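You operate a simulated robot arm through the tools that you are given. There is no shell and no other tool.

You run a simulated robot arm. Do the job below in one go: nothing can be reset, and whatever is moved stays where it is left.

TASK
Zero the grey meter, then measure block Y 11 and store the reading.
Fine: zero with both clips on the copper bar; yellow clip on the red terminal, blue on the black; store with one press; clips back on their rings at the end; keep the bar off the lids.
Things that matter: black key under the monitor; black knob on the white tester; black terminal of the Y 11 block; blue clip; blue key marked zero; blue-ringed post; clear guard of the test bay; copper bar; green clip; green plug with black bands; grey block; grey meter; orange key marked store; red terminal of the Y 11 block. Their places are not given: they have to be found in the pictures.

The check looks at the end state, three seconds after you hand in, the way a careful person would. Anything else that was tipped, shoved, dropped, spilled or broken makes it a failure. Lids that push on must go on centred and level and be pressed home; caps that screw on are set level and turned clockwise until they are tight.

THE ROBOT
A 6-joint arm with a three-finger gripper, fixed in place. Base frame: the origin is on the floor under the middle of its stand, x ahead of it, y to its left, z up. Lengths are in mm, angles in degrees, forces in N, time in s.
It reaches about 1213 mm from its shoulder. Its first joint turns from -166.0 to 166.0 degrees. Payload 4.89 kg.
Tool frame: the origin (TCP) lies between the finger pads and is the grasp point; the fingertips stand 30 mm ahead of it; z points along the fingers, y is the line along which they close. The gripper opens to 164 mm; its body begins 125 mm behind the TCP.
Orientation is told as [roll, pitch, yaw] about the base's x, y, z axes, in that order, counted from this pose: with the fingers straight down and closing along the base's y, the tool's x points along the base's -x, its y along +y and its z along -z.

THE INTERFACE
- The arm moves only by the tool play_rows. Its argument "rows" is a list of rows, each an object of numbers (a shift or turn left out is 0, a gripper value left out holds the last): "rx", "ry", "rz": the turn, a rotation vector about the tool's x, y, z in units of 5 degrees (1.0 is 5 degrees); "x", "y", "z": the shift along the tool's x, y, z in units of 20 mm (1.0 is 20 mm); "gripper": the opening, from 0 (shut) to 1 (fully open). In form: [{"rx": .., "ry": .., "rz": .., "x": .., "y": .., "z": .., "gripper": ..}, ...]. A call has 1 to 20 rows; each row shifts and turns the commanded pose from where the row before left it, along the tool's axes as they then stand. A call with a number of a shift or a turn outside -1 to 1 is refused whole. A row lasts 0.2 s, in which the tool goes at most 50 mm and 8.6 degrees; a call with a longer step from one row to the next is refused whole, and so is a gripper value outside its range. A pose out of reach is approached as far as the arm can. The call stops where the force on the tool passes 40 N (or 10 N more than at its start, if that is more) or the arm is blocked; 0.2 s more then pass. Each finger travels about 108 mm/s and halts on what it meets, pressing with about 30 N; the grip force reading is that of the motor and also rises with nothing between the fingers. The clock runs only during rows and for 0.2 s after the last one: add rows that do not move to give the fingers time. The reply holds the time, the measured pose of the TCP, the force on the tool along the base axes, the opening and the grip force, in the units named above and with some noise, with the torque about the TCP (base axes, N m) and any sound that the robot's microphone picked up, and new pictures: "pictures" is both (left out), scene, wrist or none.
- Cameras (640 x 400 px; columns grow to the right, rows downward): "scene" is fixed at [219.7, 501.9, 1540.6]; the picture's right is [-0.98, -0.20, 0.00], its down [-0.09, 0.47, -0.88] and it looks along [0.17, -0.86, -0.48] (base axes); focal length 334 px, centre (320, 200). "wrist" rides on the gripper at [76, -2, -152] in the tool frame; the picture's right is [0.02, 1.00, 0.00], its down [-0.88, 0.02, -0.47] and it looks along [-0.47, 0.01, 0.88] (tool axes); focal length 247 px, centre (320, 200).
- lift_body(by): moves the trunk up (or, below 0, down) by that many mm; the arm rides with it, the base frame stays. It gives what a move gives, with no picture.
- pixel_to_xyz(camera, pixels): for up to 12 pixels [column, row] of the newest picture of that camera ("zoom" is the newest enlarged one), the place [x, y, z] in the base frame of the surface seen there, good to about 2 mm. No time passes.
- inspect(camera, box): a new picture of the part [left, top, right, bottom] of that camera's present view, enlarged. No time passes.
- finish_job(): hands the job in; it is judged then, once.

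Leave the gripper open and the arm clear of the work at the hand-in unless told otherwise.

The tools are called after "Request:" as name(argument=value, ...) on one line, values as JSON. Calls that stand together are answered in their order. play_rows: Moves the arm, as the interface text tells. Its arguments: {"type":"object","properties":{"rows":{"type":"array"},"pictures":{"type":"string","enum":["both","scene","wrist","none"]}},"required":["rows"]} The other tools are called the same way: lift_body (by) moves the trunk up or down; pixel_to_xyz (camera, pixels) gives the place of the surface under pixels of a picture; inspect (camera, box) takes an enlarged picture of a part of a camera's view; finish_job () hands the job in.

At the start:

```text
time_s: 0.0
tool_pos: [190.9, -582.2, 1247.6]
orientation: [0.0, -0.1, -0.1]
wrist_force: [0.9, 0.8, -1.1]
wrist_torque: [-0.02, 0.03, 0.0]
finger_gap: 164.1
grasp_force: 0.2
trunk travel left (down, up): [-175.0, 215.0]
```

scene: 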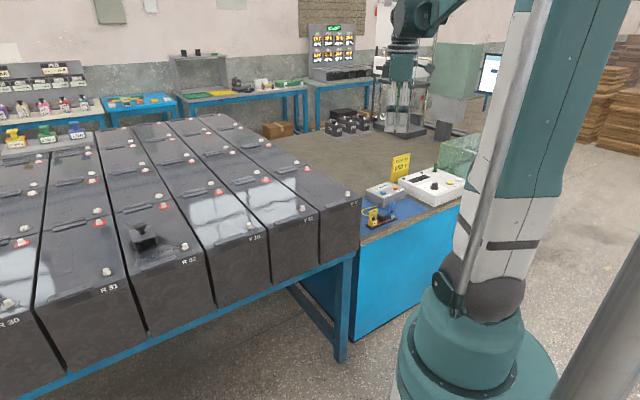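
wrist: 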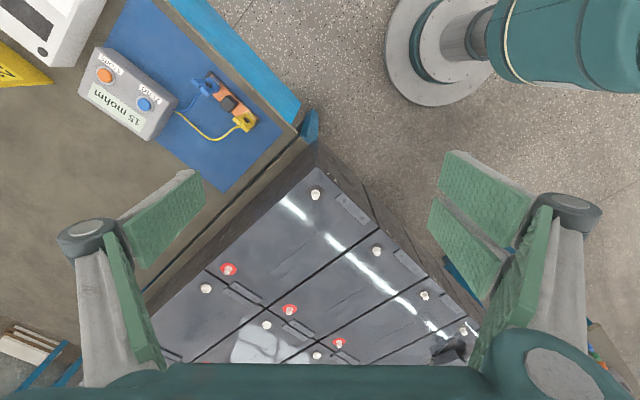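

I'll look closely at the meter area in both views before I move anything. The wrist view shows the grey meter around (125,100), reading "15 mohm", with the clips around (225,105). The blocks are at lower centre.

Request:
inspect(camera="wrist", box=[60, 20, 300, 170])

Request:
inspect(camera="scene", box=[340, 130, 480, 240])

Request:
inspect(camera="scene", box=[180, 110, 370, 270])

Request:
inspect(camera="wrist", box=[140, 160, 500, 385])

```text
2.67 times, centred on (180, 95) of wrist
```

zoom: 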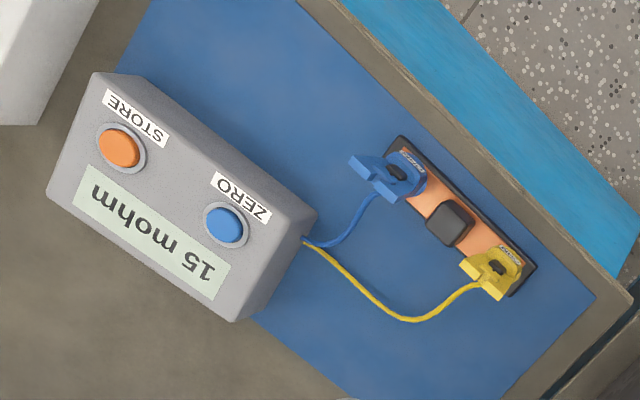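

```text
3.64 times, centred on (410, 185) of scene
```

zoom: 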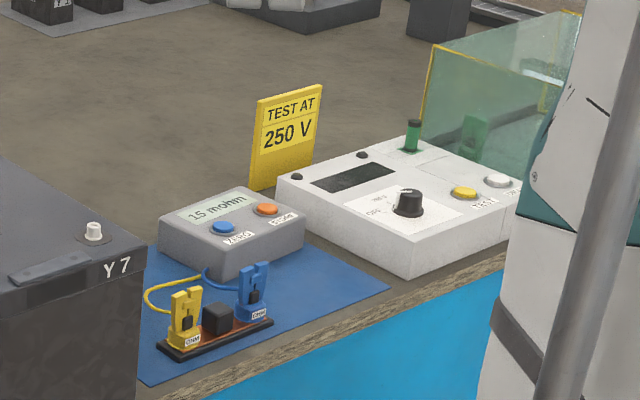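

```text
2.50 times, centred on (275, 190) of scene
```

zoom: 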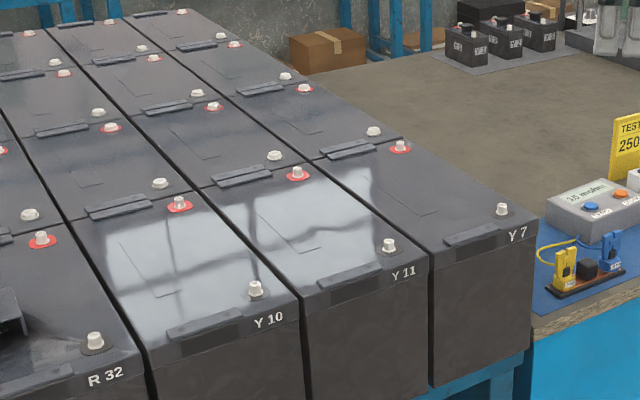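

```text
1.78 times, centred on (320, 272) of wrist
```

zoom: 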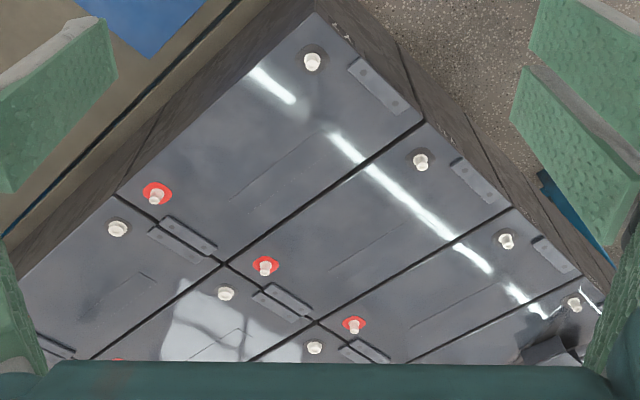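

The clips look like they sit on the copper bar's base at the moment. I'll zoom in further on the bar and clips, then ask for positions.

Request:
inspect(camera="wrist", box=[170, 55, 282, 145])

Request:
inspect(camera="scene", box=[360, 190, 416, 232])

Request:
inspect(camera="scene", box=[280, 20, 520, 180])

Request:
pixel_to_xyz(camera="wrist", pixels=[[105, 75], [144, 104], [204, 87], [244, 122], [228, 102], [210, 76], [255, 128], [192, 112], [240, 175], [315, 195], [229, 269], [120, 100]])

Request:
pixel_to_xyz(camera="wrist", pixels=[[376, 251], [289, 309], [360, 260], [300, 280], [330, 240], [424, 295], [339, 342], [205, 289], [225, 270], [240, 60], [320, 140], [300, 115]])

```text
4.44 times, centred on (226, 100) of wrist
```

zoom: 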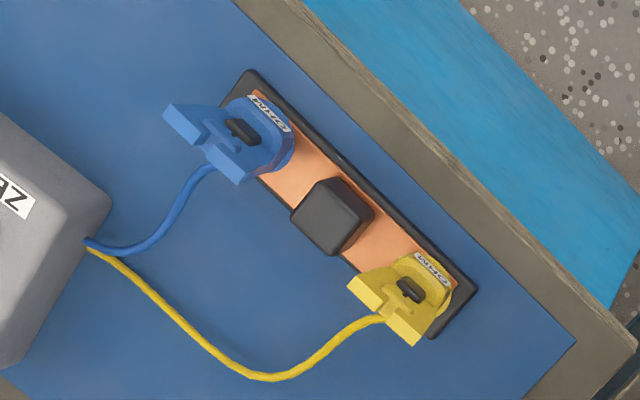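

```text
9.52 times, centred on (388, 211) of scene
```

zoom: 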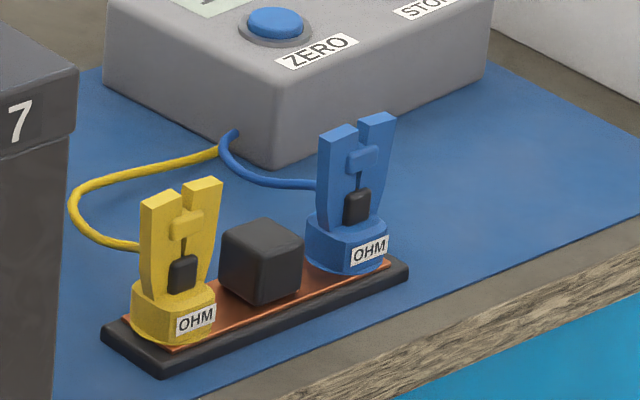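

```text
2.50 times, centred on (400, 100) of scene
```

zoom: 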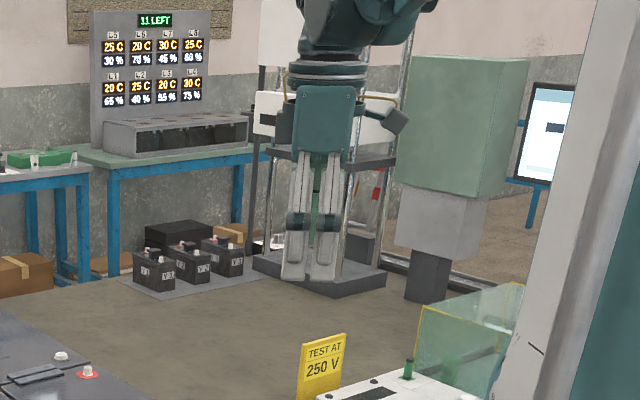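

```text
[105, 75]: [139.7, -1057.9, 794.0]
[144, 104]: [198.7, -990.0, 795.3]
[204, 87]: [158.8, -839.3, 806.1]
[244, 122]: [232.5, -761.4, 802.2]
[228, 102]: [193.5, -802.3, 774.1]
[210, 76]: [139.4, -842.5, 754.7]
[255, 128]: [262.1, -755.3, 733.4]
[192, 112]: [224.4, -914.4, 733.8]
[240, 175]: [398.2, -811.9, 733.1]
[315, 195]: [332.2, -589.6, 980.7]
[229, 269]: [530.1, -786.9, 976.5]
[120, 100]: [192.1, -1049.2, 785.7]
```

```text
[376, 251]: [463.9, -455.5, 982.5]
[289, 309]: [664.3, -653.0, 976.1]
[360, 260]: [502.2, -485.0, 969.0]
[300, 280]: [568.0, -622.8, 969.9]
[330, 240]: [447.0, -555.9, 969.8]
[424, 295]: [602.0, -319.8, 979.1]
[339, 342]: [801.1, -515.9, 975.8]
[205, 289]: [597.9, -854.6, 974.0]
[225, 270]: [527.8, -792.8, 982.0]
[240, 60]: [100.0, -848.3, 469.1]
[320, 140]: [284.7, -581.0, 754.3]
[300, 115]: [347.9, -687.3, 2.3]
```

The clips are around z≈740–806 on a copper strip with a black cube in the middle. The Y 11 terminals are at about (464,-455,982) for black and (664,-653,976) for red. I'll turn the tool 45° to line up with the bench and get a closer wrist view of the bar.

Request:
play_rows(rows=[{"rz": 1}, {"rz": 1}, {"rz": 1}, {"rz": 1}, {"rz": 1}, {"rz": 1}, {"rz": 1}, {"rz": 1}, {"rz": 1}, {}], pictures="both")

```text
time_s: 2.2
tool_pos: [190.3, -583.7, 1248.4]
orientation: [0.1, 0.0, -44.9]
wrist_force: [-0.1, 0.7, 0.7]
wrist_torque: [-0.01, 0.02, 0.0]
finger_gap: 164.0
grasp_force: 0.1
trunk travel left (down, up): [-175.0, 215.0]
```

scene: 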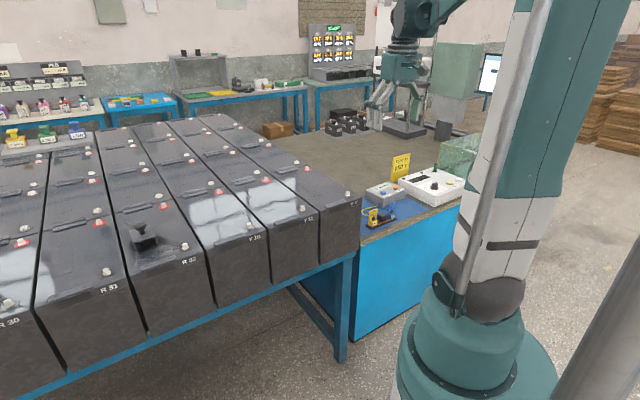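
wrist: 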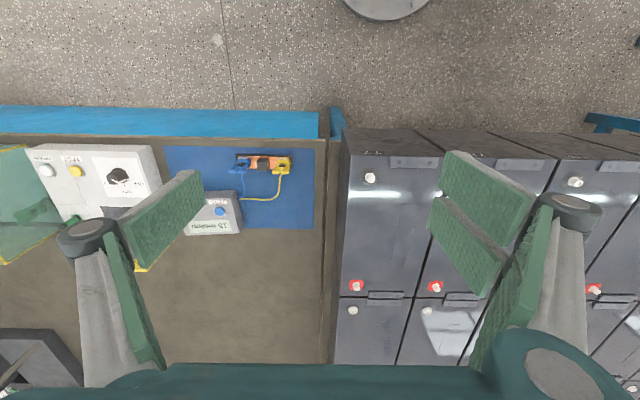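

The tool is now lined up with the bench. The bar shows at (262,163), the yellow clip at (285,166) and the blue clip at (238,167). I'll go down and left for a close view of the bar, staying well above it.

Request:
play_rows(rows=[{"x": -0.07, "y": -0.585, "z": 0.95}, {"x": -0.07, "y": -0.585, "z": 0.95}, {"x": -0.07, "y": -0.585, "z": 0.95}, {"x": -0.07, "y": -0.585, "z": 0.95}, {"x": -0.07, "y": -0.585, "z": 0.95}, {"x": -0.07, "y": -0.585, "z": 0.95}, {"x": -0.07, "y": -0.585, "z": 0.95}, {"x": -0.07, "y": -0.585, "z": 0.95}, {"x": -0.07, "y": -0.585, "z": 0.95}, {"x": -0.07, "y": -0.585, "z": 0.95}, {"x": -0.07, "y": -0.585, "z": 0.95}, {"x": -0.07, "y": -0.585, "z": 0.95}, {"x": -0.07, "y": -0.585, "z": 0.95}, {}], pictures="both")

```text
time_s: 5.2
tool_pos: [96.1, -703.0, 999.6]
orientation: [-0.1, 0.0, -44.9]
wrist_force: [-1.0, -0.3, 0.3]
wrist_torque: [0.03, 0.05, 0.0]
finger_gap: 163.9
grasp_force: 0.1
trunk travel left (down, up): [-175.0, 215.0]
```

scene: 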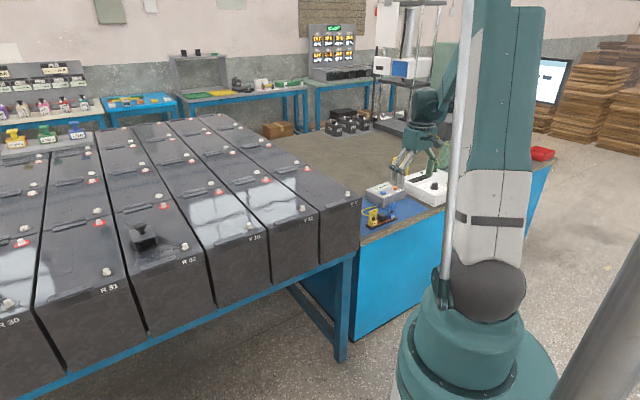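
wrist: 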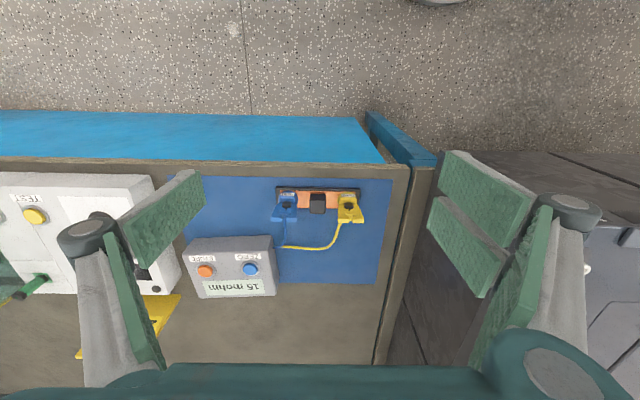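

The bar is now clear of the fingers, around (318,200). I'll zoom in on it and the meter.

Request:
inspect(camera="wrist", box=[262, 170, 374, 240])

Request:
inspect(camera="wrist", box=[160, 170, 400, 320])

Request:
pixel_to_xyz(camera="wrist", pixels=[[205, 271], [251, 270], [285, 206], [349, 208], [317, 202], [306, 196], [332, 198], [278, 191], [358, 192], [230, 250], [320, 250], [350, 260]])

```text
5.71 times, centred on (318, 205) of wrist
```

zoom: 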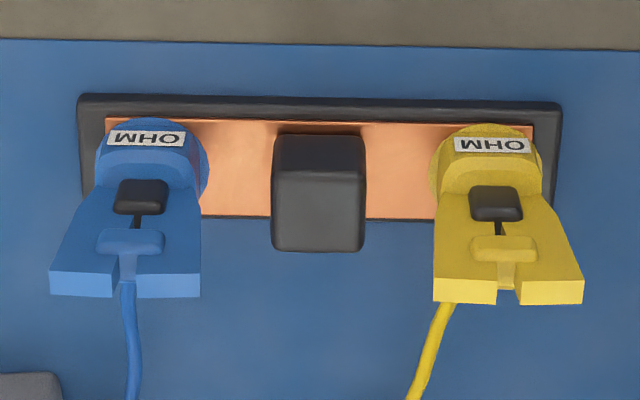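

```text
2.67 times, centred on (280, 245) of wrist
```

zoom: 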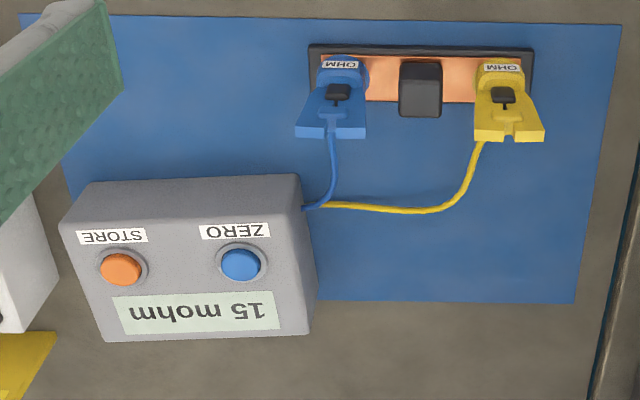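

```text
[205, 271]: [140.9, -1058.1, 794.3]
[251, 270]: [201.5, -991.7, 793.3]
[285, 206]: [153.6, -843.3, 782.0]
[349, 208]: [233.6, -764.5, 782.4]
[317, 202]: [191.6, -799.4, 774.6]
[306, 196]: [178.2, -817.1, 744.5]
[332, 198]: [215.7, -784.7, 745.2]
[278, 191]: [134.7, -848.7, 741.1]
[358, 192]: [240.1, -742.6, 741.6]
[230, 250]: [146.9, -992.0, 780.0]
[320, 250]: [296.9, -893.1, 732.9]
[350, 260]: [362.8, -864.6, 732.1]
```

The clips stand on the copper strip with rings at their feet, and the meter reads 15 mohm. So the zero can be taken as things stand. I'll measure the slope of the meter top around the ZERO key at zoom (241,265).

Request:
pixel_to_xyz(camera="zoom", pixels=[[241, 265], [195, 262], [284, 265], [241, 228], [241, 300], [180, 200], [290, 190], [120, 265], [195, 315], [300, 325], [85, 195], [110, 330]])

Request:
play_rows(rows=[{"gripper": 0}, {"gripper": 0}, {"gripper": 0}, {"gripper": 0}, {"gripper": 0}, {"gripper": 0}], pictures="both")

```text
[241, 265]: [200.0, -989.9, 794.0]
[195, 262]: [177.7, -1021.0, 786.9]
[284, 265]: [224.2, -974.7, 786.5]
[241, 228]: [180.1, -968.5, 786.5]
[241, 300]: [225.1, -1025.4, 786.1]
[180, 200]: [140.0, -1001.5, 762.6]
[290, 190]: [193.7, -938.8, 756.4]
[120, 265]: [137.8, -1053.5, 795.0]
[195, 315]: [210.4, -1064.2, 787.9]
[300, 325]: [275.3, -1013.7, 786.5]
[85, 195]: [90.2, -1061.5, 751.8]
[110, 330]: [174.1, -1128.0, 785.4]
```

```text
time_s: 6.6
tool_pos: [97.8, -703.5, 1001.5]
orientation: [0.0, 0.0, -45.0]
wrist_force: [-0.3, 0.2, 0.2]
wrist_torque: [-0.02, 0.0, 0.01]
finger_gap: 0.0
grasp_force: 29.7
trunk travel left (down, up): [-175.0, 215.0]
```

scene: 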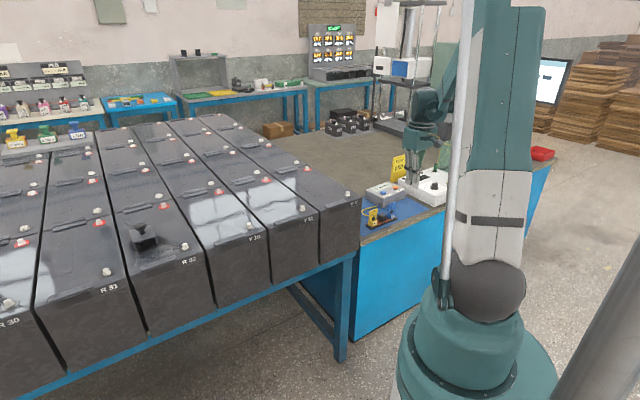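
wrist: 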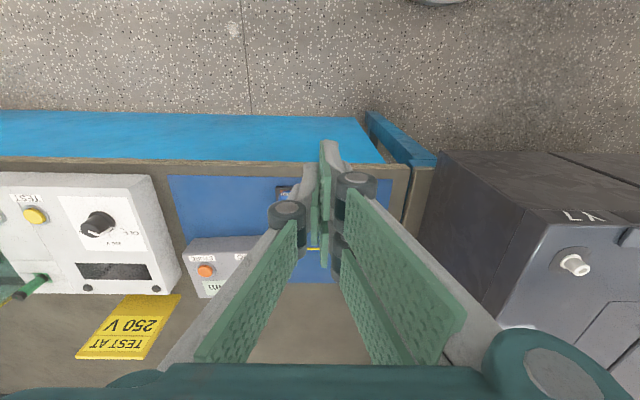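

The meter top is flat at z≈786.5 and the key stands about 7.5 mm proud of it. With the fingers shut, I'll check where the fingertips are and how big they are.

Request:
inspect(camera="wrist", box=[250, 120, 410, 270])

Request:
pixel_to_xyz(camera="wrist", pixels=[[332, 150], [311, 170], [320, 150], [303, 200], [318, 235], [340, 200], [325, 200]])

```text
2.67 times, centred on (330, 195) of wrist
```

zoom: 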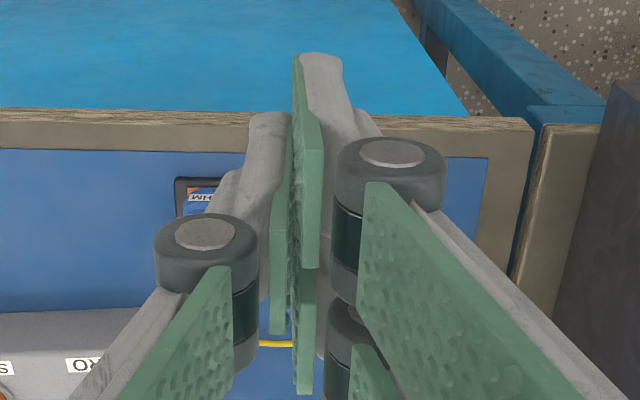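

```text
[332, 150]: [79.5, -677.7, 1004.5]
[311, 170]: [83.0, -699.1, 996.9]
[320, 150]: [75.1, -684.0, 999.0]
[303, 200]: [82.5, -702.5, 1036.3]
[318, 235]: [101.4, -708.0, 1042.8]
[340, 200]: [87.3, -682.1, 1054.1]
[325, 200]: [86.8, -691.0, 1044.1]
```

Closed, the fingertip face is about ±31 mm along tool x and narrow along y, so it won't reach STORE. Before going over the ZERO key I'll check where the yellow sign and the tester stand.

Request:
pixel_to_xyz(camera="wrist", pixels=[[120, 296], [178, 298], [82, 355], [140, 355], [170, 220], [150, 290], [100, 180], [100, 225]])

Request:
pixel_to_xyz(camera="scene", pixels=[[395, 158], [410, 155], [393, 180], [440, 150], [352, 205], [356, 230], [345, 180]])

```text
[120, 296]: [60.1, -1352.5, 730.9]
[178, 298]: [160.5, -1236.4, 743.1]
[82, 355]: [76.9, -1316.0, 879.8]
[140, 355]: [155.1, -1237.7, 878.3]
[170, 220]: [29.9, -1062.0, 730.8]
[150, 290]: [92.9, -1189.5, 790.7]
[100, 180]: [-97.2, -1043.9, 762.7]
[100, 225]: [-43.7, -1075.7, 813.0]
```

```text
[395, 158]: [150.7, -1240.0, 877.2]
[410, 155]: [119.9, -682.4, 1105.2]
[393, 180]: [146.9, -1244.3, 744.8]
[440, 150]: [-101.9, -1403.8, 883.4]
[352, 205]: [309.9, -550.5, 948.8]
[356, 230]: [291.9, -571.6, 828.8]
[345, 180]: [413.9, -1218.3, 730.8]
```

The sign is more than 200 mm off in a and clear of the tool. Now I'll move to above the ZERO key at (200.3,-990.5) and stop high.

Request:
play_rows(rows=[{"x": -0.984, "y": -0.466, "z": 0.3}, {"x": -0.984, "y": -0.466, "z": 0.3}, {"x": -0.984, "y": -0.466, "z": 0.3}, {"x": -0.984, "y": -0.466, "z": 0.3}, {"x": -0.984, "y": -0.466, "z": 0.3}, {"x": -0.984, "y": -0.466, "z": 0.3}, {"x": -0.984, "y": -0.466, "z": 0.3}, {"x": -0.984, "y": -0.466, "z": 0.3}, {"x": -0.984, "y": -0.466, "z": 0.3}, {"x": -0.984, "y": -0.466, "z": 0.3}, {"x": -0.984, "y": -0.466, "z": 0.3}, {"x": -0.984, "y": -0.466, "z": 0.3}, {"x": -0.984, "y": -0.466, "z": 0.3}, {"x": -0.984, "y": -0.466, "z": 0.3}, {}], pictures="both")

```text
time_s: 9.8
tool_pos: [201.7, -990.9, 917.3]
orientation: [0.0, 0.0, -44.9]
wrist_force: [-0.4, -0.4, -0.4]
wrist_torque: [0.07, 0.0, -0.02]
finger_gap: 0.0
grasp_force: 29.5
trunk travel left (down, up): [-175.0, 215.0]
```

scene: 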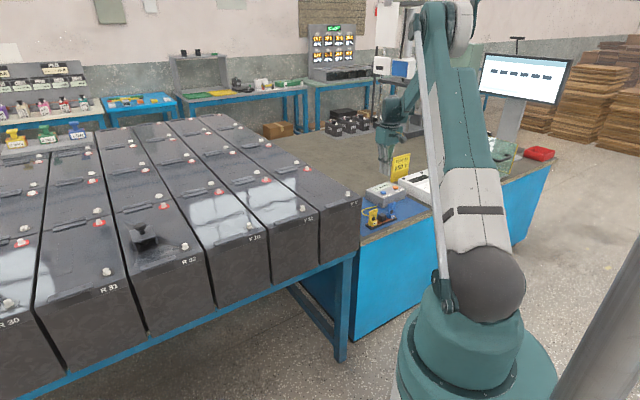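
wrist: 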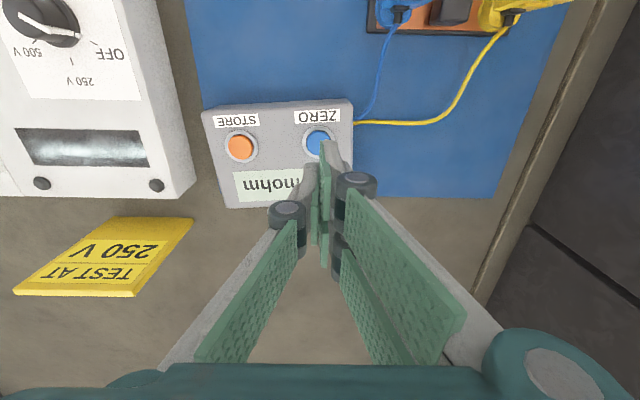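

The tool is above ZERO (key at (317,140)). I'll go down to about 13 mm above the key.

Request:
play_rows(rows=[{"z": 1}, {"z": 1}, {"z": 1}, {"z": 0.8}, {"z": 0.2}, {}], pictures="wrist")

```text
time_s: 11.2
tool_pos: [200.1, -991.8, 836.8]
orientation: [0.0, 0.0, -45.1]
wrist_force: [0.3, -0.5, -0.5]
wrist_torque: [0.02, 0.02, 0.0]
finger_gap: 0.0
grasp_force: 29.9
trunk travel left (down, up): [-175.0, 215.0]
```

wrist: 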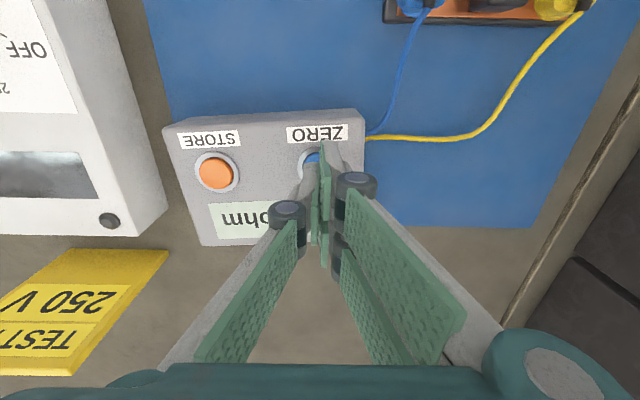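

The fingertips are about 13 mm above the key. I'll press slowly in 2 mm steps and watch for a force or a sound.

Request:
play_rows(rows=[{"z": 0.2}, {"z": 0.2}, {"z": 0.15}, {"z": 0.1}, {"z": 0.05}, {"z": 0.05}, {}], pictures="wrist")

```text
time_s: 12.8
tool_pos: [197.6, -991.3, 823.8]
orientation: [0.0, 0.0, -45.1]
wrist_force: [0.1, -0.3, 0.0]
wrist_torque: [-0.01, 0.01, 0.03]
finger_gap: 0.1
grasp_force: 29.6
trunk travel left (down, up): [-175.0, 215.0]
```

wrist: 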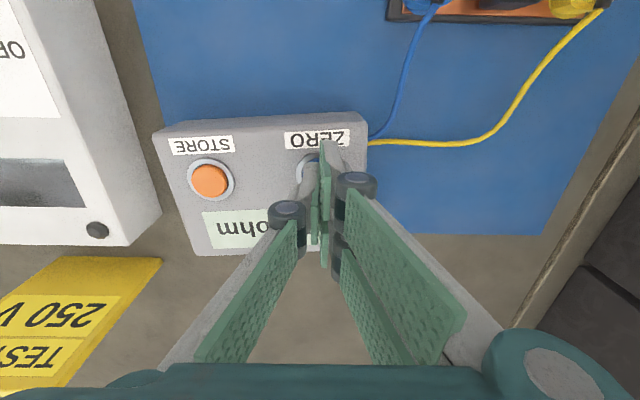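

No contact yet, and the force is about 0. I'll keep going in 1 mm steps.

Request:
play_rows(rows=[{"z": 0.05}, {"z": 0.05}, {"z": 0.05}, {}], pictures="wrist")

```text
time_s: 13.8
tool_pos: [198.4, -992.4, 820.9]
orientation: [0.0, 0.0, -44.9]
wrist_force: [-0.8, -0.4, 0.1]
wrist_torque: [0.0, -0.02, 0.0]
finger_gap: 0.0
grasp_force: 30.4
trunk travel left (down, up): [-175.0, 215.0]
```

wrist: 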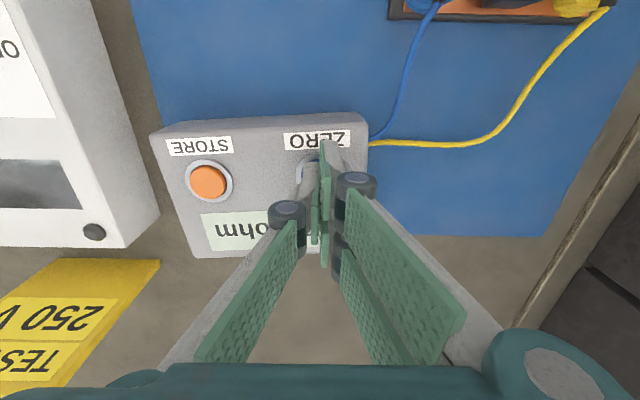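

Still no force. I'll go down in small steps.

Request:
play_rows(rows=[{"z": 0.05}, {"z": 0.05}, {"z": 0.05}, {}], pictures="none")

```text
time_s: 14.8
tool_pos: [199.0, -993.2, 816.8]
orientation: [0.0, 0.0, -45.0]
wrist_force: [2.1, -1.0, 2.1]
wrist_torque: [-0.01, -0.06, 0.04]
finger_gap: 6.1
grasp_force: 29.9
trunk travel left (down, up): [-175.0, 215.0]
heard: click
```

I heard a click, so the ZERO key was pressed. I'll lift straight up and read the display.

Request:
play_rows(rows=[{"z": -0.2}, {"z": -0.5}, {"z": -1}, {"z": -1}, {"z": -1}, {"z": -1}, {}], pictures="wrist")

Request:
inspect(camera="scene", box=[355, 165, 435, 230])

```text
time_s: 16.4
tool_pos: [198.2, -990.5, 910.0]
orientation: [0.0, -0.1, -45.0]
wrist_force: [-0.1, 0.5, 1.6]
wrist_torque: [-0.03, 0.01, -0.01]
finger_gap: 0.0
grasp_force: 30.2
trunk travel left (down, up): [-175.0, 215.0]
```

wrist: 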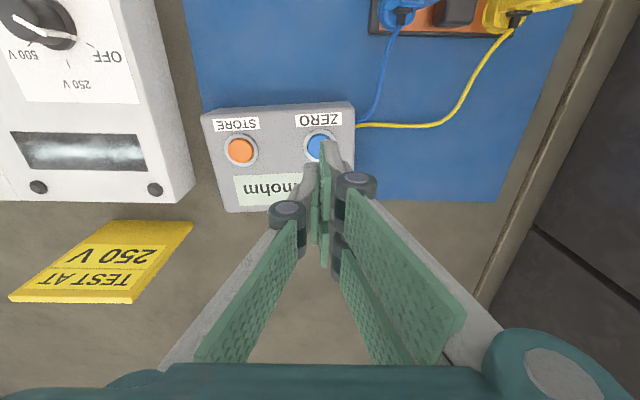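

```text
6.15 times, centred on (395, 198) of scene
```

zoom: 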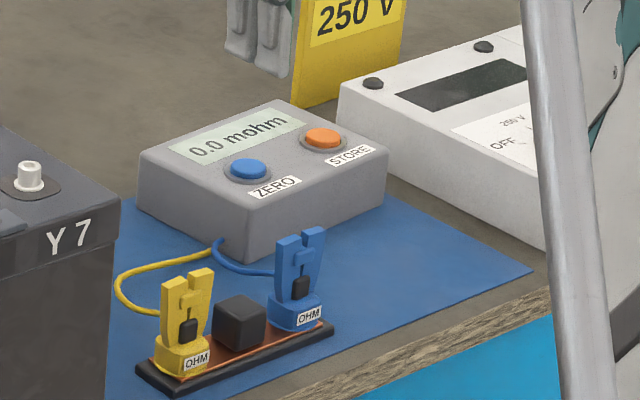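

The display now reads 0.0 mohm, so zeroing is done. Next I'll open the gripper and move in front of the bar for a close look at the clips' shape and positions.

Request:
play_rows(rows=[{"x": 1, "y": 0.59, "z": -0.05}, {"x": 1, "y": 0.59, "z": -0.05}, {"x": 1, "y": 0.59, "z": -0.05}, {"x": 1, "y": 0.59, "z": -0.05}, {"x": 1, "y": 0.59, "z": -0.05}, {"x": 1, "y": 0.59, "z": -0.05}, {"x": 1, "y": 0.59, "z": -0.05}, {"x": 1, "y": 0.59, "z": -0.05}, {"x": 1, "y": 0.59, "z": -0.05}, {"x": 1, "y": 0.59, "z": -0.05}, {"x": 1, "y": 0.59, "z": -0.05, "gripper": 1}, {"gripper": 1}, {"gripper": 1}, {"gripper": 1}, {"gripper": 1}], pictures="both")

```text
time_s: 19.6
tool_pos: [137.4, -742.8, 919.7]
orientation: [0.0, -0.1, -45.0]
wrist_force: [0.2, 0.0, -0.4]
wrist_torque: [0.03, -0.02, -0.01]
finger_gap: 164.2
grasp_force: 0.2
trunk travel left (down, up): [-175.0, 215.0]
```

scene: 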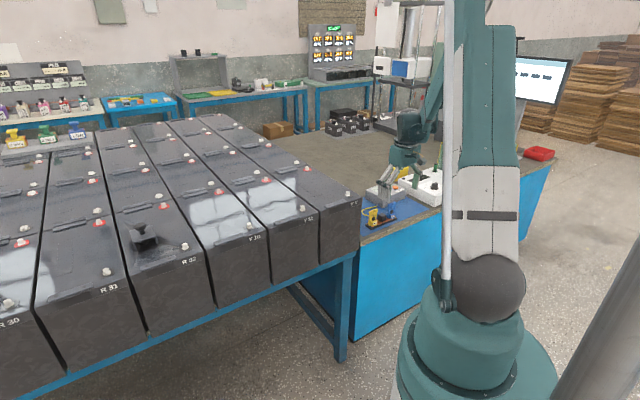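
wrist: 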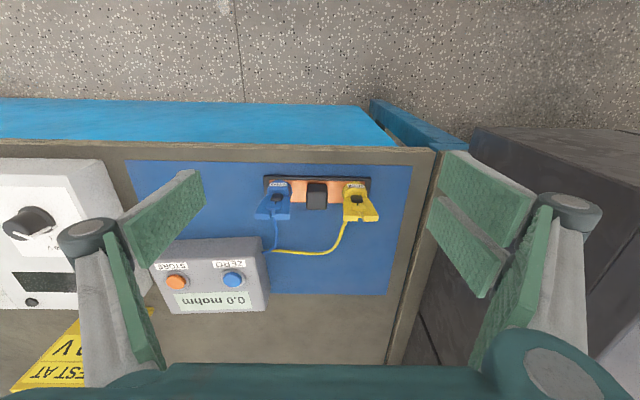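

I can see the clips clearly now: blue at (274,200) and yellow at (360,203). I'll zoom in and take measurements.

Request:
inspect(camera="wrist", box=[245, 165, 389, 255])

Request:
inspect(camera="wrist", box=[330, 172, 394, 232])

```text
4.44 times, centred on (317, 210) of wrist
```

zoom: 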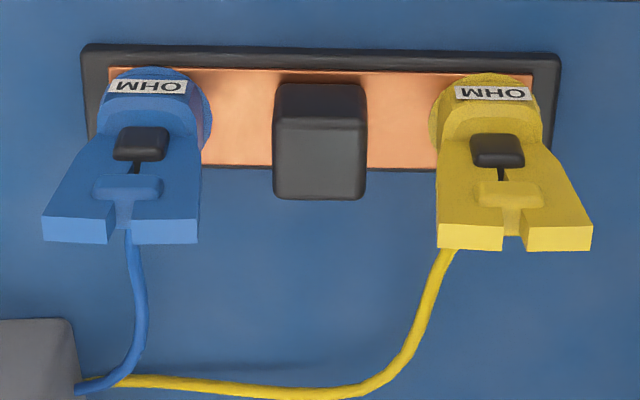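

```text
6.67 times, centred on (362, 202) of wrist
```

zoom: 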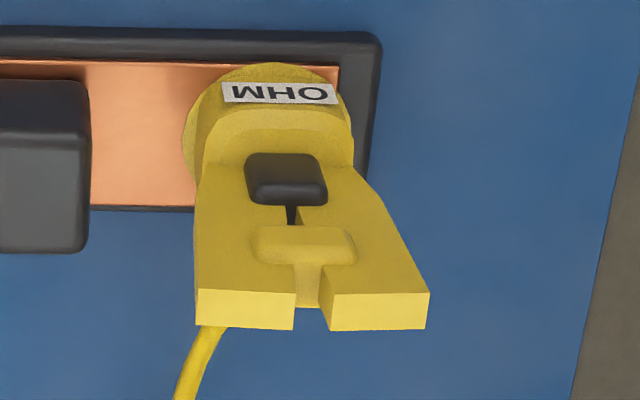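

Zoomed in on the yellow clip, I can see the lever top ends as light rectangles near (247,310) and (380,310). I'll measure the key points.

Request:
pixel_to_xyz(camera="zoom", pixels=[[204, 310], [290, 312], [340, 312], [422, 308], [247, 300], [380, 322], [285, 180], [275, 95], [195, 150], [230, 220], [370, 220], [45, 210]])

Request:
pixel_to_xyz(camera="wrist", pixels=[[256, 217], [268, 217], [276, 217], [288, 217], [277, 197], [276, 184], [265, 205], [285, 205], [317, 200], [308, 208], [326, 208], [317, 192]])

```text
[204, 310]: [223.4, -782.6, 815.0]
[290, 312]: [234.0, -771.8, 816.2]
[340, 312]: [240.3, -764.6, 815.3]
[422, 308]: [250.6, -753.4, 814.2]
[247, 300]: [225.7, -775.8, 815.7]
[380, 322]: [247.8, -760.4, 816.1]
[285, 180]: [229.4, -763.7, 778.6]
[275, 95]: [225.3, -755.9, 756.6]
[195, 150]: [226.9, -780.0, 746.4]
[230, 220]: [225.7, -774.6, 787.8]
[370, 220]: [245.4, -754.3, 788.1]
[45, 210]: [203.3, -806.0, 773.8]
```

```text
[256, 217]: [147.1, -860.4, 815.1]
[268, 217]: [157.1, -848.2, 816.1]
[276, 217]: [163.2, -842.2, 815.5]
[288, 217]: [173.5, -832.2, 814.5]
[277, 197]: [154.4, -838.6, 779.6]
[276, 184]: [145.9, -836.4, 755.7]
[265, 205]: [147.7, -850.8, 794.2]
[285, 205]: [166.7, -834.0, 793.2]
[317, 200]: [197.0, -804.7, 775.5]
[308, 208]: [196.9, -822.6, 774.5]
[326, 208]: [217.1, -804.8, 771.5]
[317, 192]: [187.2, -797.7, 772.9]
```

The lever tops are at z≈815. Yellow is centred near (237,-768) and blue near (160,-846), with the knob top at z≈775. I also need the finger pads' real shape so I can see how they will meet the levers.

Request:
pixel_to_xyz(camera="wrist", pixels=[[445, 156], [443, 200], [525, 208], [520, 240], [433, 200], [433, 232], [502, 264], [485, 294], [200, 174], [202, 198], [125, 222], [138, 264]])

Request:
inspect(camera="wrist", box=[400, 130, 620, 330])

Request:
inspect(camera="scene", box=[355, 100, 455, 230])

```text
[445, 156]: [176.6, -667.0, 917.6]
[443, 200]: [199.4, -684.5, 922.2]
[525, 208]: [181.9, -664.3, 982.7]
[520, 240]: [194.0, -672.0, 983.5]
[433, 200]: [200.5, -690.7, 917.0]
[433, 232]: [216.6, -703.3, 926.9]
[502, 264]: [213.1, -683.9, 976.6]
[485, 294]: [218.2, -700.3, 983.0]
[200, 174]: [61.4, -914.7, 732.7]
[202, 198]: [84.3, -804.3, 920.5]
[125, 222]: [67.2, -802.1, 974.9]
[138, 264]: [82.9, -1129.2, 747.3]
```

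```text
2.00 times, centred on (510, 230) of wrist
```

zoom: 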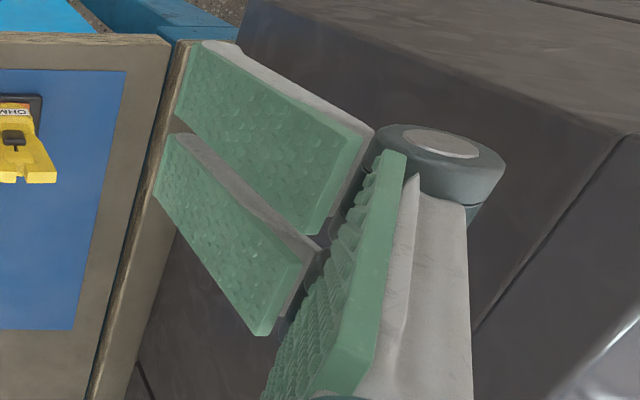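

```text
3.08 times, centred on (405, 165) of scene
```

zoom: 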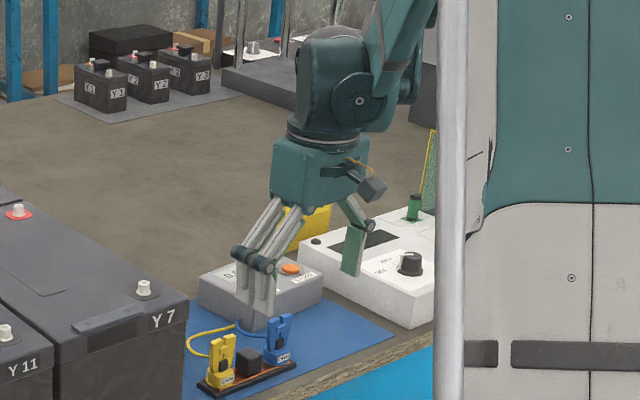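

The paired fingers have a gap of about 16 mm between them, so squeezing along the bar would put the 9 mm lever edges into that gap. I'll grip the levers front-to-back instead: thumb on the plain back, and the two fingers straddling the front bump. That needs a 90° turn of the tool (rz −18 units), which I'll do here in free air with the gripper partly closed.

Request:
play_rows(rows=[{"rz": -1, "gripper": 0.4}, {"rz": -1}, {"rz": -1}, {"rz": -1}, {"rz": -1}, {"rz": -1}, {"rz": -1}, {"rz": -1}, {"rz": -1}, {"rz": -1}, {"rz": -1}, {"rz": -1}, {"rz": -1}, {"rz": -1}, {"rz": -1}, {"rz": -1}, {"rz": -1}, {"rz": -1}, {}], pictures="both")

```text
time_s: 23.6
tool_pos: [135.3, -743.7, 922.2]
orientation: [0.0, 0.0, 45.2]
wrist_force: [1.0, -0.4, 0.2]
wrist_torque: [-0.01, 0.04, -0.01]
finger_gap: 65.7
grasp_force: 0.1
trunk travel left (down, up): [-175.0, 215.0]
```

scene: 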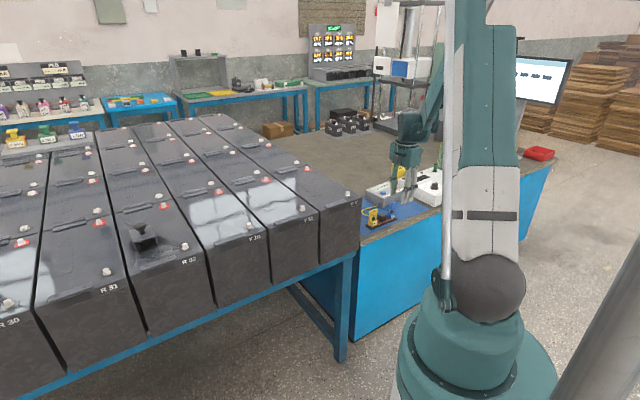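
wrist: 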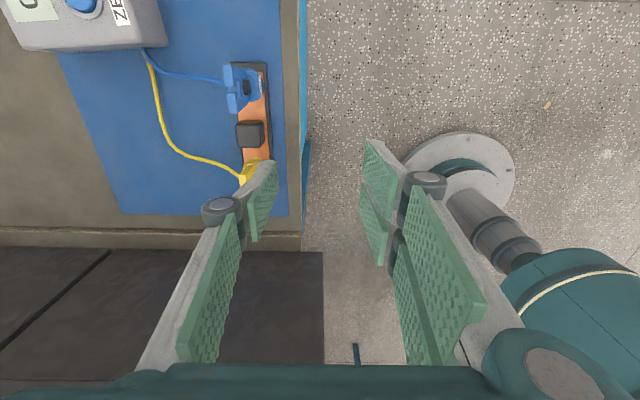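

Now I'll move over the yellow clip with a level shift and stay at z≈922.

Request:
play_rows(rows=[{"x": -0.548, "y": -0.889}, {"x": -0.548, "y": -0.889}, {"x": -0.548, "y": -0.889}, {"x": -0.548, "y": -0.889}, {"x": -0.548, "y": -0.889}, {}], pictures="both")

```text
time_s: 25.0
tool_pos: [238.3, -767.4, 921.8]
orientation: [0.0, 0.0, 45.0]
wrist_force: [0.1, 0.2, -0.1]
wrist_torque: [0.0, 0.01, -0.04]
finger_gap: 65.4
grasp_force: 0.0
trunk travel left (down, up): [-175.0, 215.0]
```

scene: 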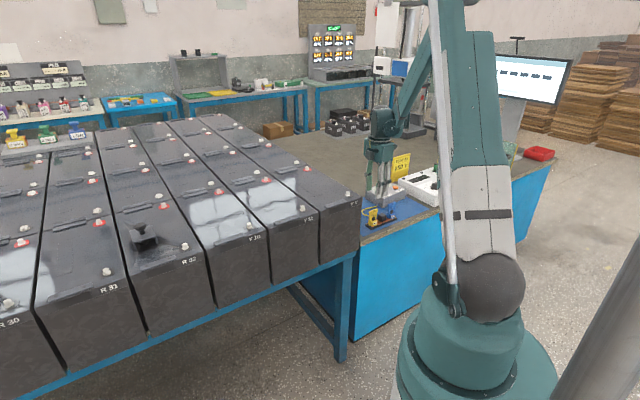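
wrist: 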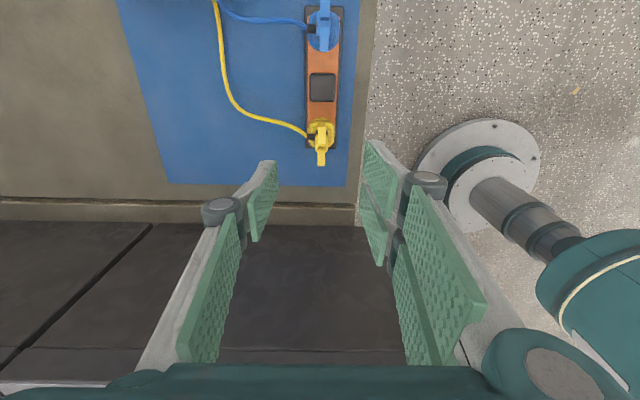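

The clip shows at (320,148), midway between the fingers. I'll zoom in to check its profile and where the cable leaves it.

Request:
inspect(camera="wrist", box=[280, 100, 360, 180])

Request:
pixel_to_xyz(camera="zoom", pixels=[[320, 330], [320, 250], [305, 200], [240, 220], [400, 210], [330, 350], [300, 350], [350, 350]])

```text
5.00 times, centred on (320, 140) of wrist
```

zoom: 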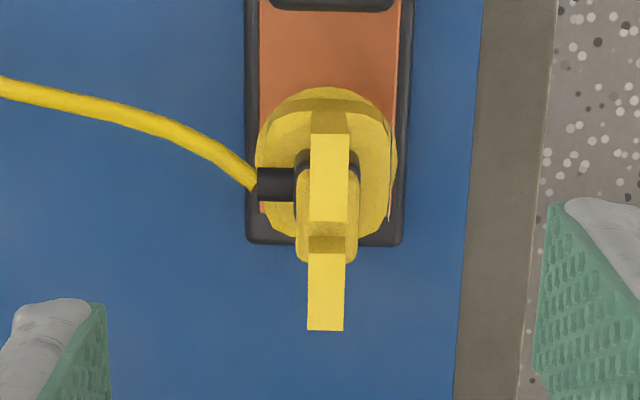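

```text
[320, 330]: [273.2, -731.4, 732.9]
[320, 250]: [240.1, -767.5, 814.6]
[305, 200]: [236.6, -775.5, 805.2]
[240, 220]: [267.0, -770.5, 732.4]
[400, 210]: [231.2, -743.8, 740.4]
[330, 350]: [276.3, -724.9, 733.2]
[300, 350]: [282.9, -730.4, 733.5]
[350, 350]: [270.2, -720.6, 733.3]
```

The lever plate is about 9 mm thick with a slightly thicker pin section, and the cable sleeve leaves at the back. I'll check the sleeve's height so the thumb clears it.

Request:
pixel_to_xyz(camera="zoom", pixels=[[275, 183], [265, 185], [290, 183], [270, 150], [320, 105], [375, 180], [330, 170], [330, 292], [313, 292], [345, 292], [353, 230], [299, 230]])

```text
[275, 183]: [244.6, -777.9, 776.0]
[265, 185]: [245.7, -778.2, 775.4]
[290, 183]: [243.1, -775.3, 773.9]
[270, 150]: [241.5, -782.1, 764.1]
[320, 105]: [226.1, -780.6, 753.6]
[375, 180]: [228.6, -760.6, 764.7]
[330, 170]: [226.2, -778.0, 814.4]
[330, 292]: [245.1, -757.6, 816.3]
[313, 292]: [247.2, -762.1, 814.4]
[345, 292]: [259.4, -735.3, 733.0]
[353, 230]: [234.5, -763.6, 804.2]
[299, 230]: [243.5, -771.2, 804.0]
```

The sleeve top is at z≈776, so with TCP z≈811 the fingertips stay just above it. Going straight down now.

Request:
play_rows(rows=[{"z": 1}, {"z": 1}, {"z": 1}, {"z": 1}, {"z": 1}, {"z": 0.5}, {}, {}], pictures="both")

Request:
inspect(camera="wrist", box=[220, 130, 420, 290])

Request:
inspect(camera="scene", box=[350, 160, 430, 230])

```text
time_s: 26.8
tool_pos: [238.0, -767.7, 811.5]
orientation: [0.0, 0.0, 45.1]
wrist_force: [-0.3, -0.8, -0.1]
wrist_torque: [0.02, 0.01, 0.0]
finger_gap: 65.7
grasp_force: 0.0
trunk travel left (down, up): [-175.0, 215.0]
```

scene: 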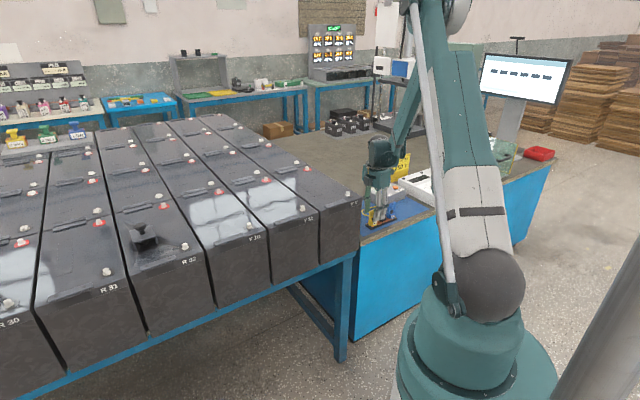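
wrist: 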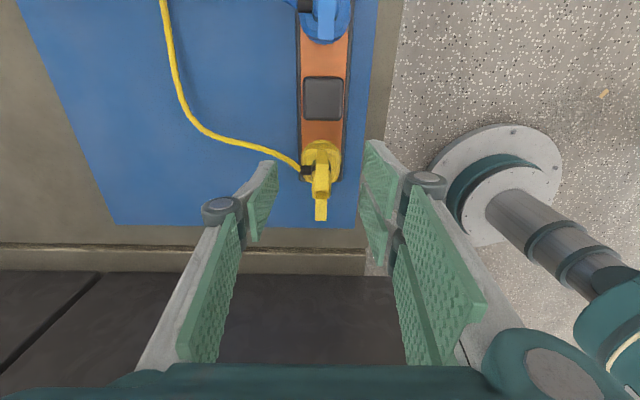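

```text
2.50 times, centred on (320, 210) of wrist
```

zoom: 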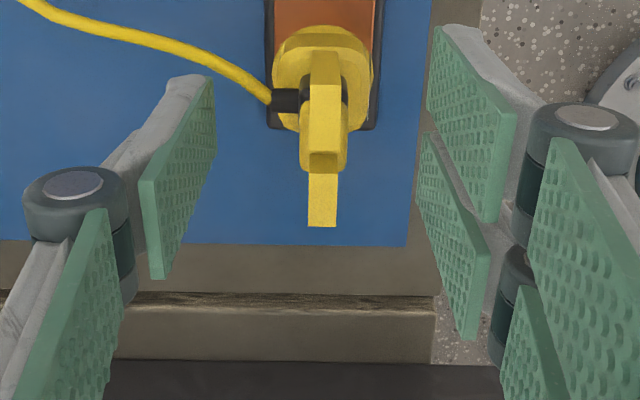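

```text
5.71 times, centred on (390, 195) of scene
```

zoom: 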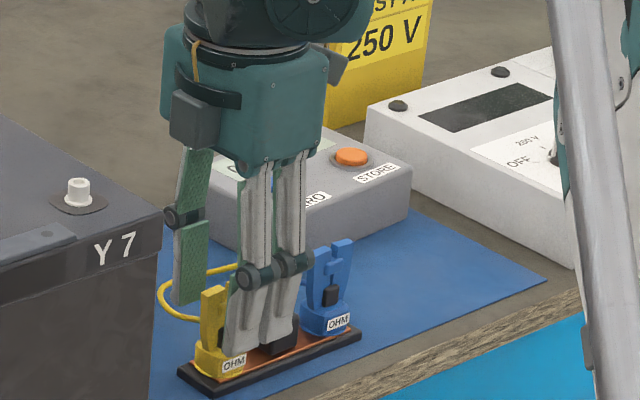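

The clip is centred between thumb and fingers (lever column ≈320.8), and the thumb will pass above the sleeve. I'll close gradually.

Request:
play_rows(rows=[{"gripper": 0.25}, {"gripper": 0.18}, {"gripper": 0.12}, {"gripper": 0.08}, {"gripper": 0.04}, {"gripper": 0}, {"gripper": 0}, {"gripper": 0}], pictures="both")

Request:
inspect(camera="wrist", box=[220, 130, 420, 290])

Request:
inspect(camera="scene", box=[350, 160, 430, 230])

```text
time_s: 28.6
tool_pos: [237.3, -767.1, 810.4]
orientation: [0.0, 0.1, 45.0]
wrist_force: [-0.3, 0.0, 0.0]
wrist_torque: [-0.01, -0.01, 0.02]
finger_gap: 19.8
grasp_force: 30.1
trunk travel left (down, up): [-175.0, 215.0]
```

scene: 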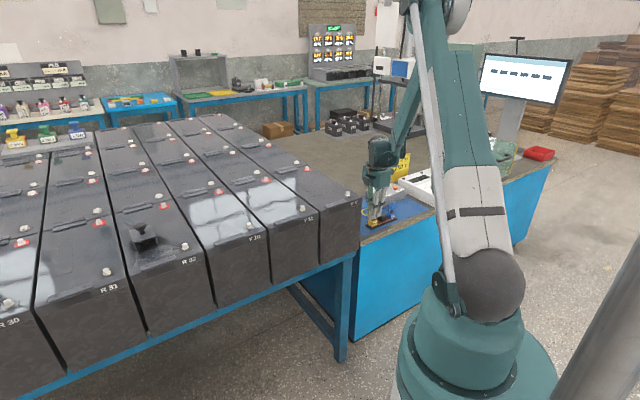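
wrist: 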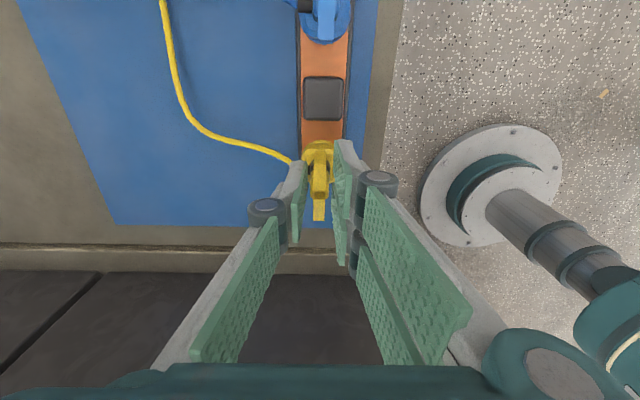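

```text
2.50 times, centred on (320, 210) of wrist
```

zoom: 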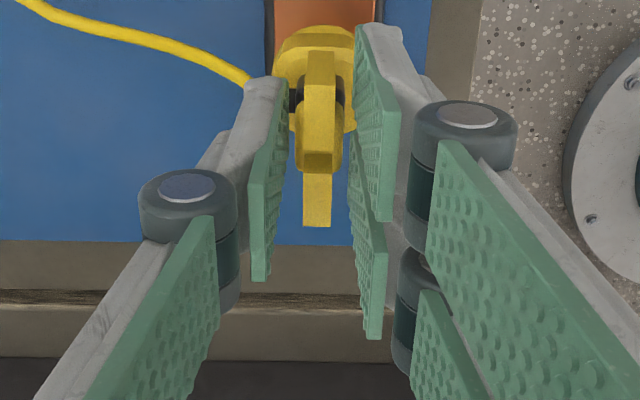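

```text
5.71 times, centred on (390, 195) of scene
```

zoom: 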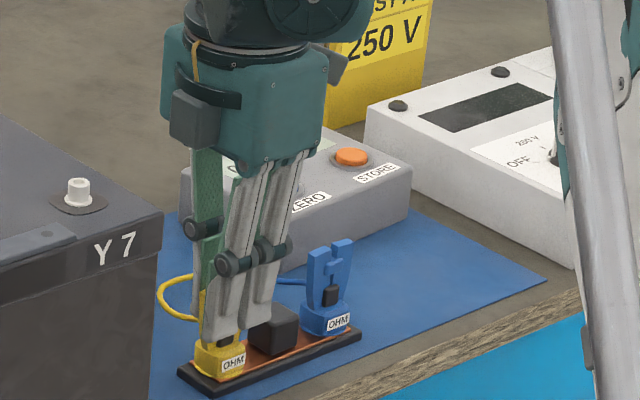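

The gap stopped at 19.8 mm, so the tips are on the black through-button rather than the lever plates. That's a poor hold. I'll open a little, rise about 7 mm and close again on the levers.

Request:
play_rows(rows=[{"gripper": 0.25}, {"gripper": 0.25}, {"z": -0.35}, {}, {"gripper": 0.15}, {"gripper": 0.1}, {"gripper": 0.06}, {"gripper": 0.03}, {"gripper": 0}, {"gripper": 0}, {"gripper": 0}], pictures="both")

Request:
inspect(camera="wrist", box=[220, 130, 420, 290])

Request:
inspect(camera="scene", box=[350, 160, 430, 230])

```text
time_s: 31.0
tool_pos: [237.4, -767.5, 817.4]
orientation: [-0.1, 0.0, 45.1]
wrist_force: [-0.6, 0.1, 0.2]
wrist_torque: [-0.04, -0.04, -0.02]
finger_gap: 19.4
grasp_force: 30.2
trunk travel left (down, up): [-175.0, 215.0]
```

scene: 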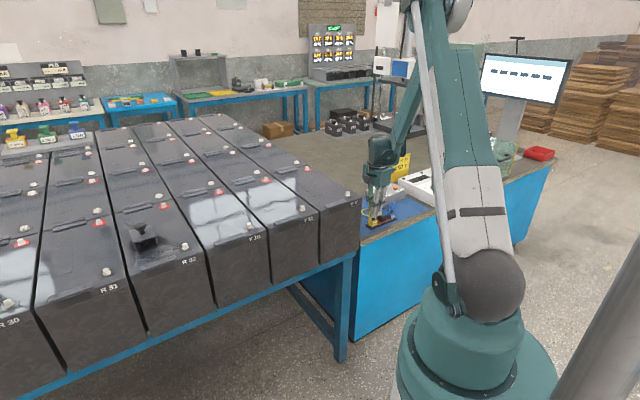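
wrist: 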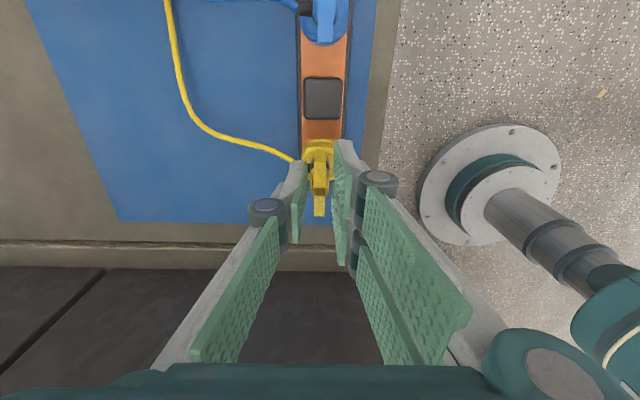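

```text
2.50 times, centred on (320, 210) of wrist
```

zoom: 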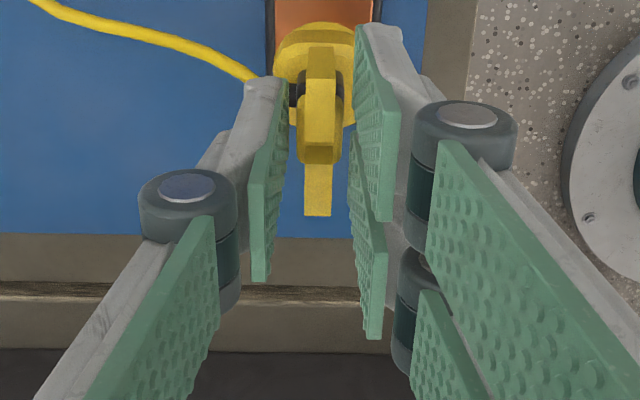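

```text
5.71 times, centred on (390, 195) of scene
```

zoom: 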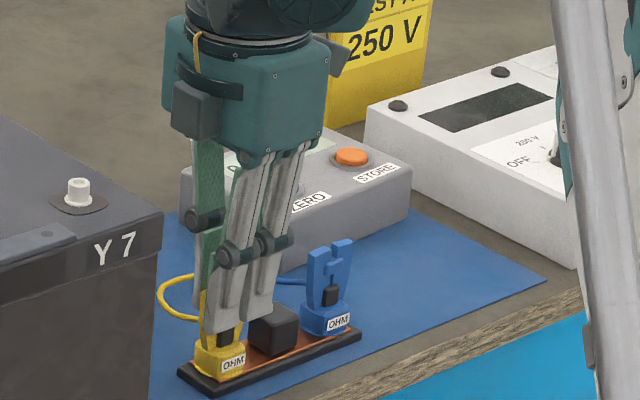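

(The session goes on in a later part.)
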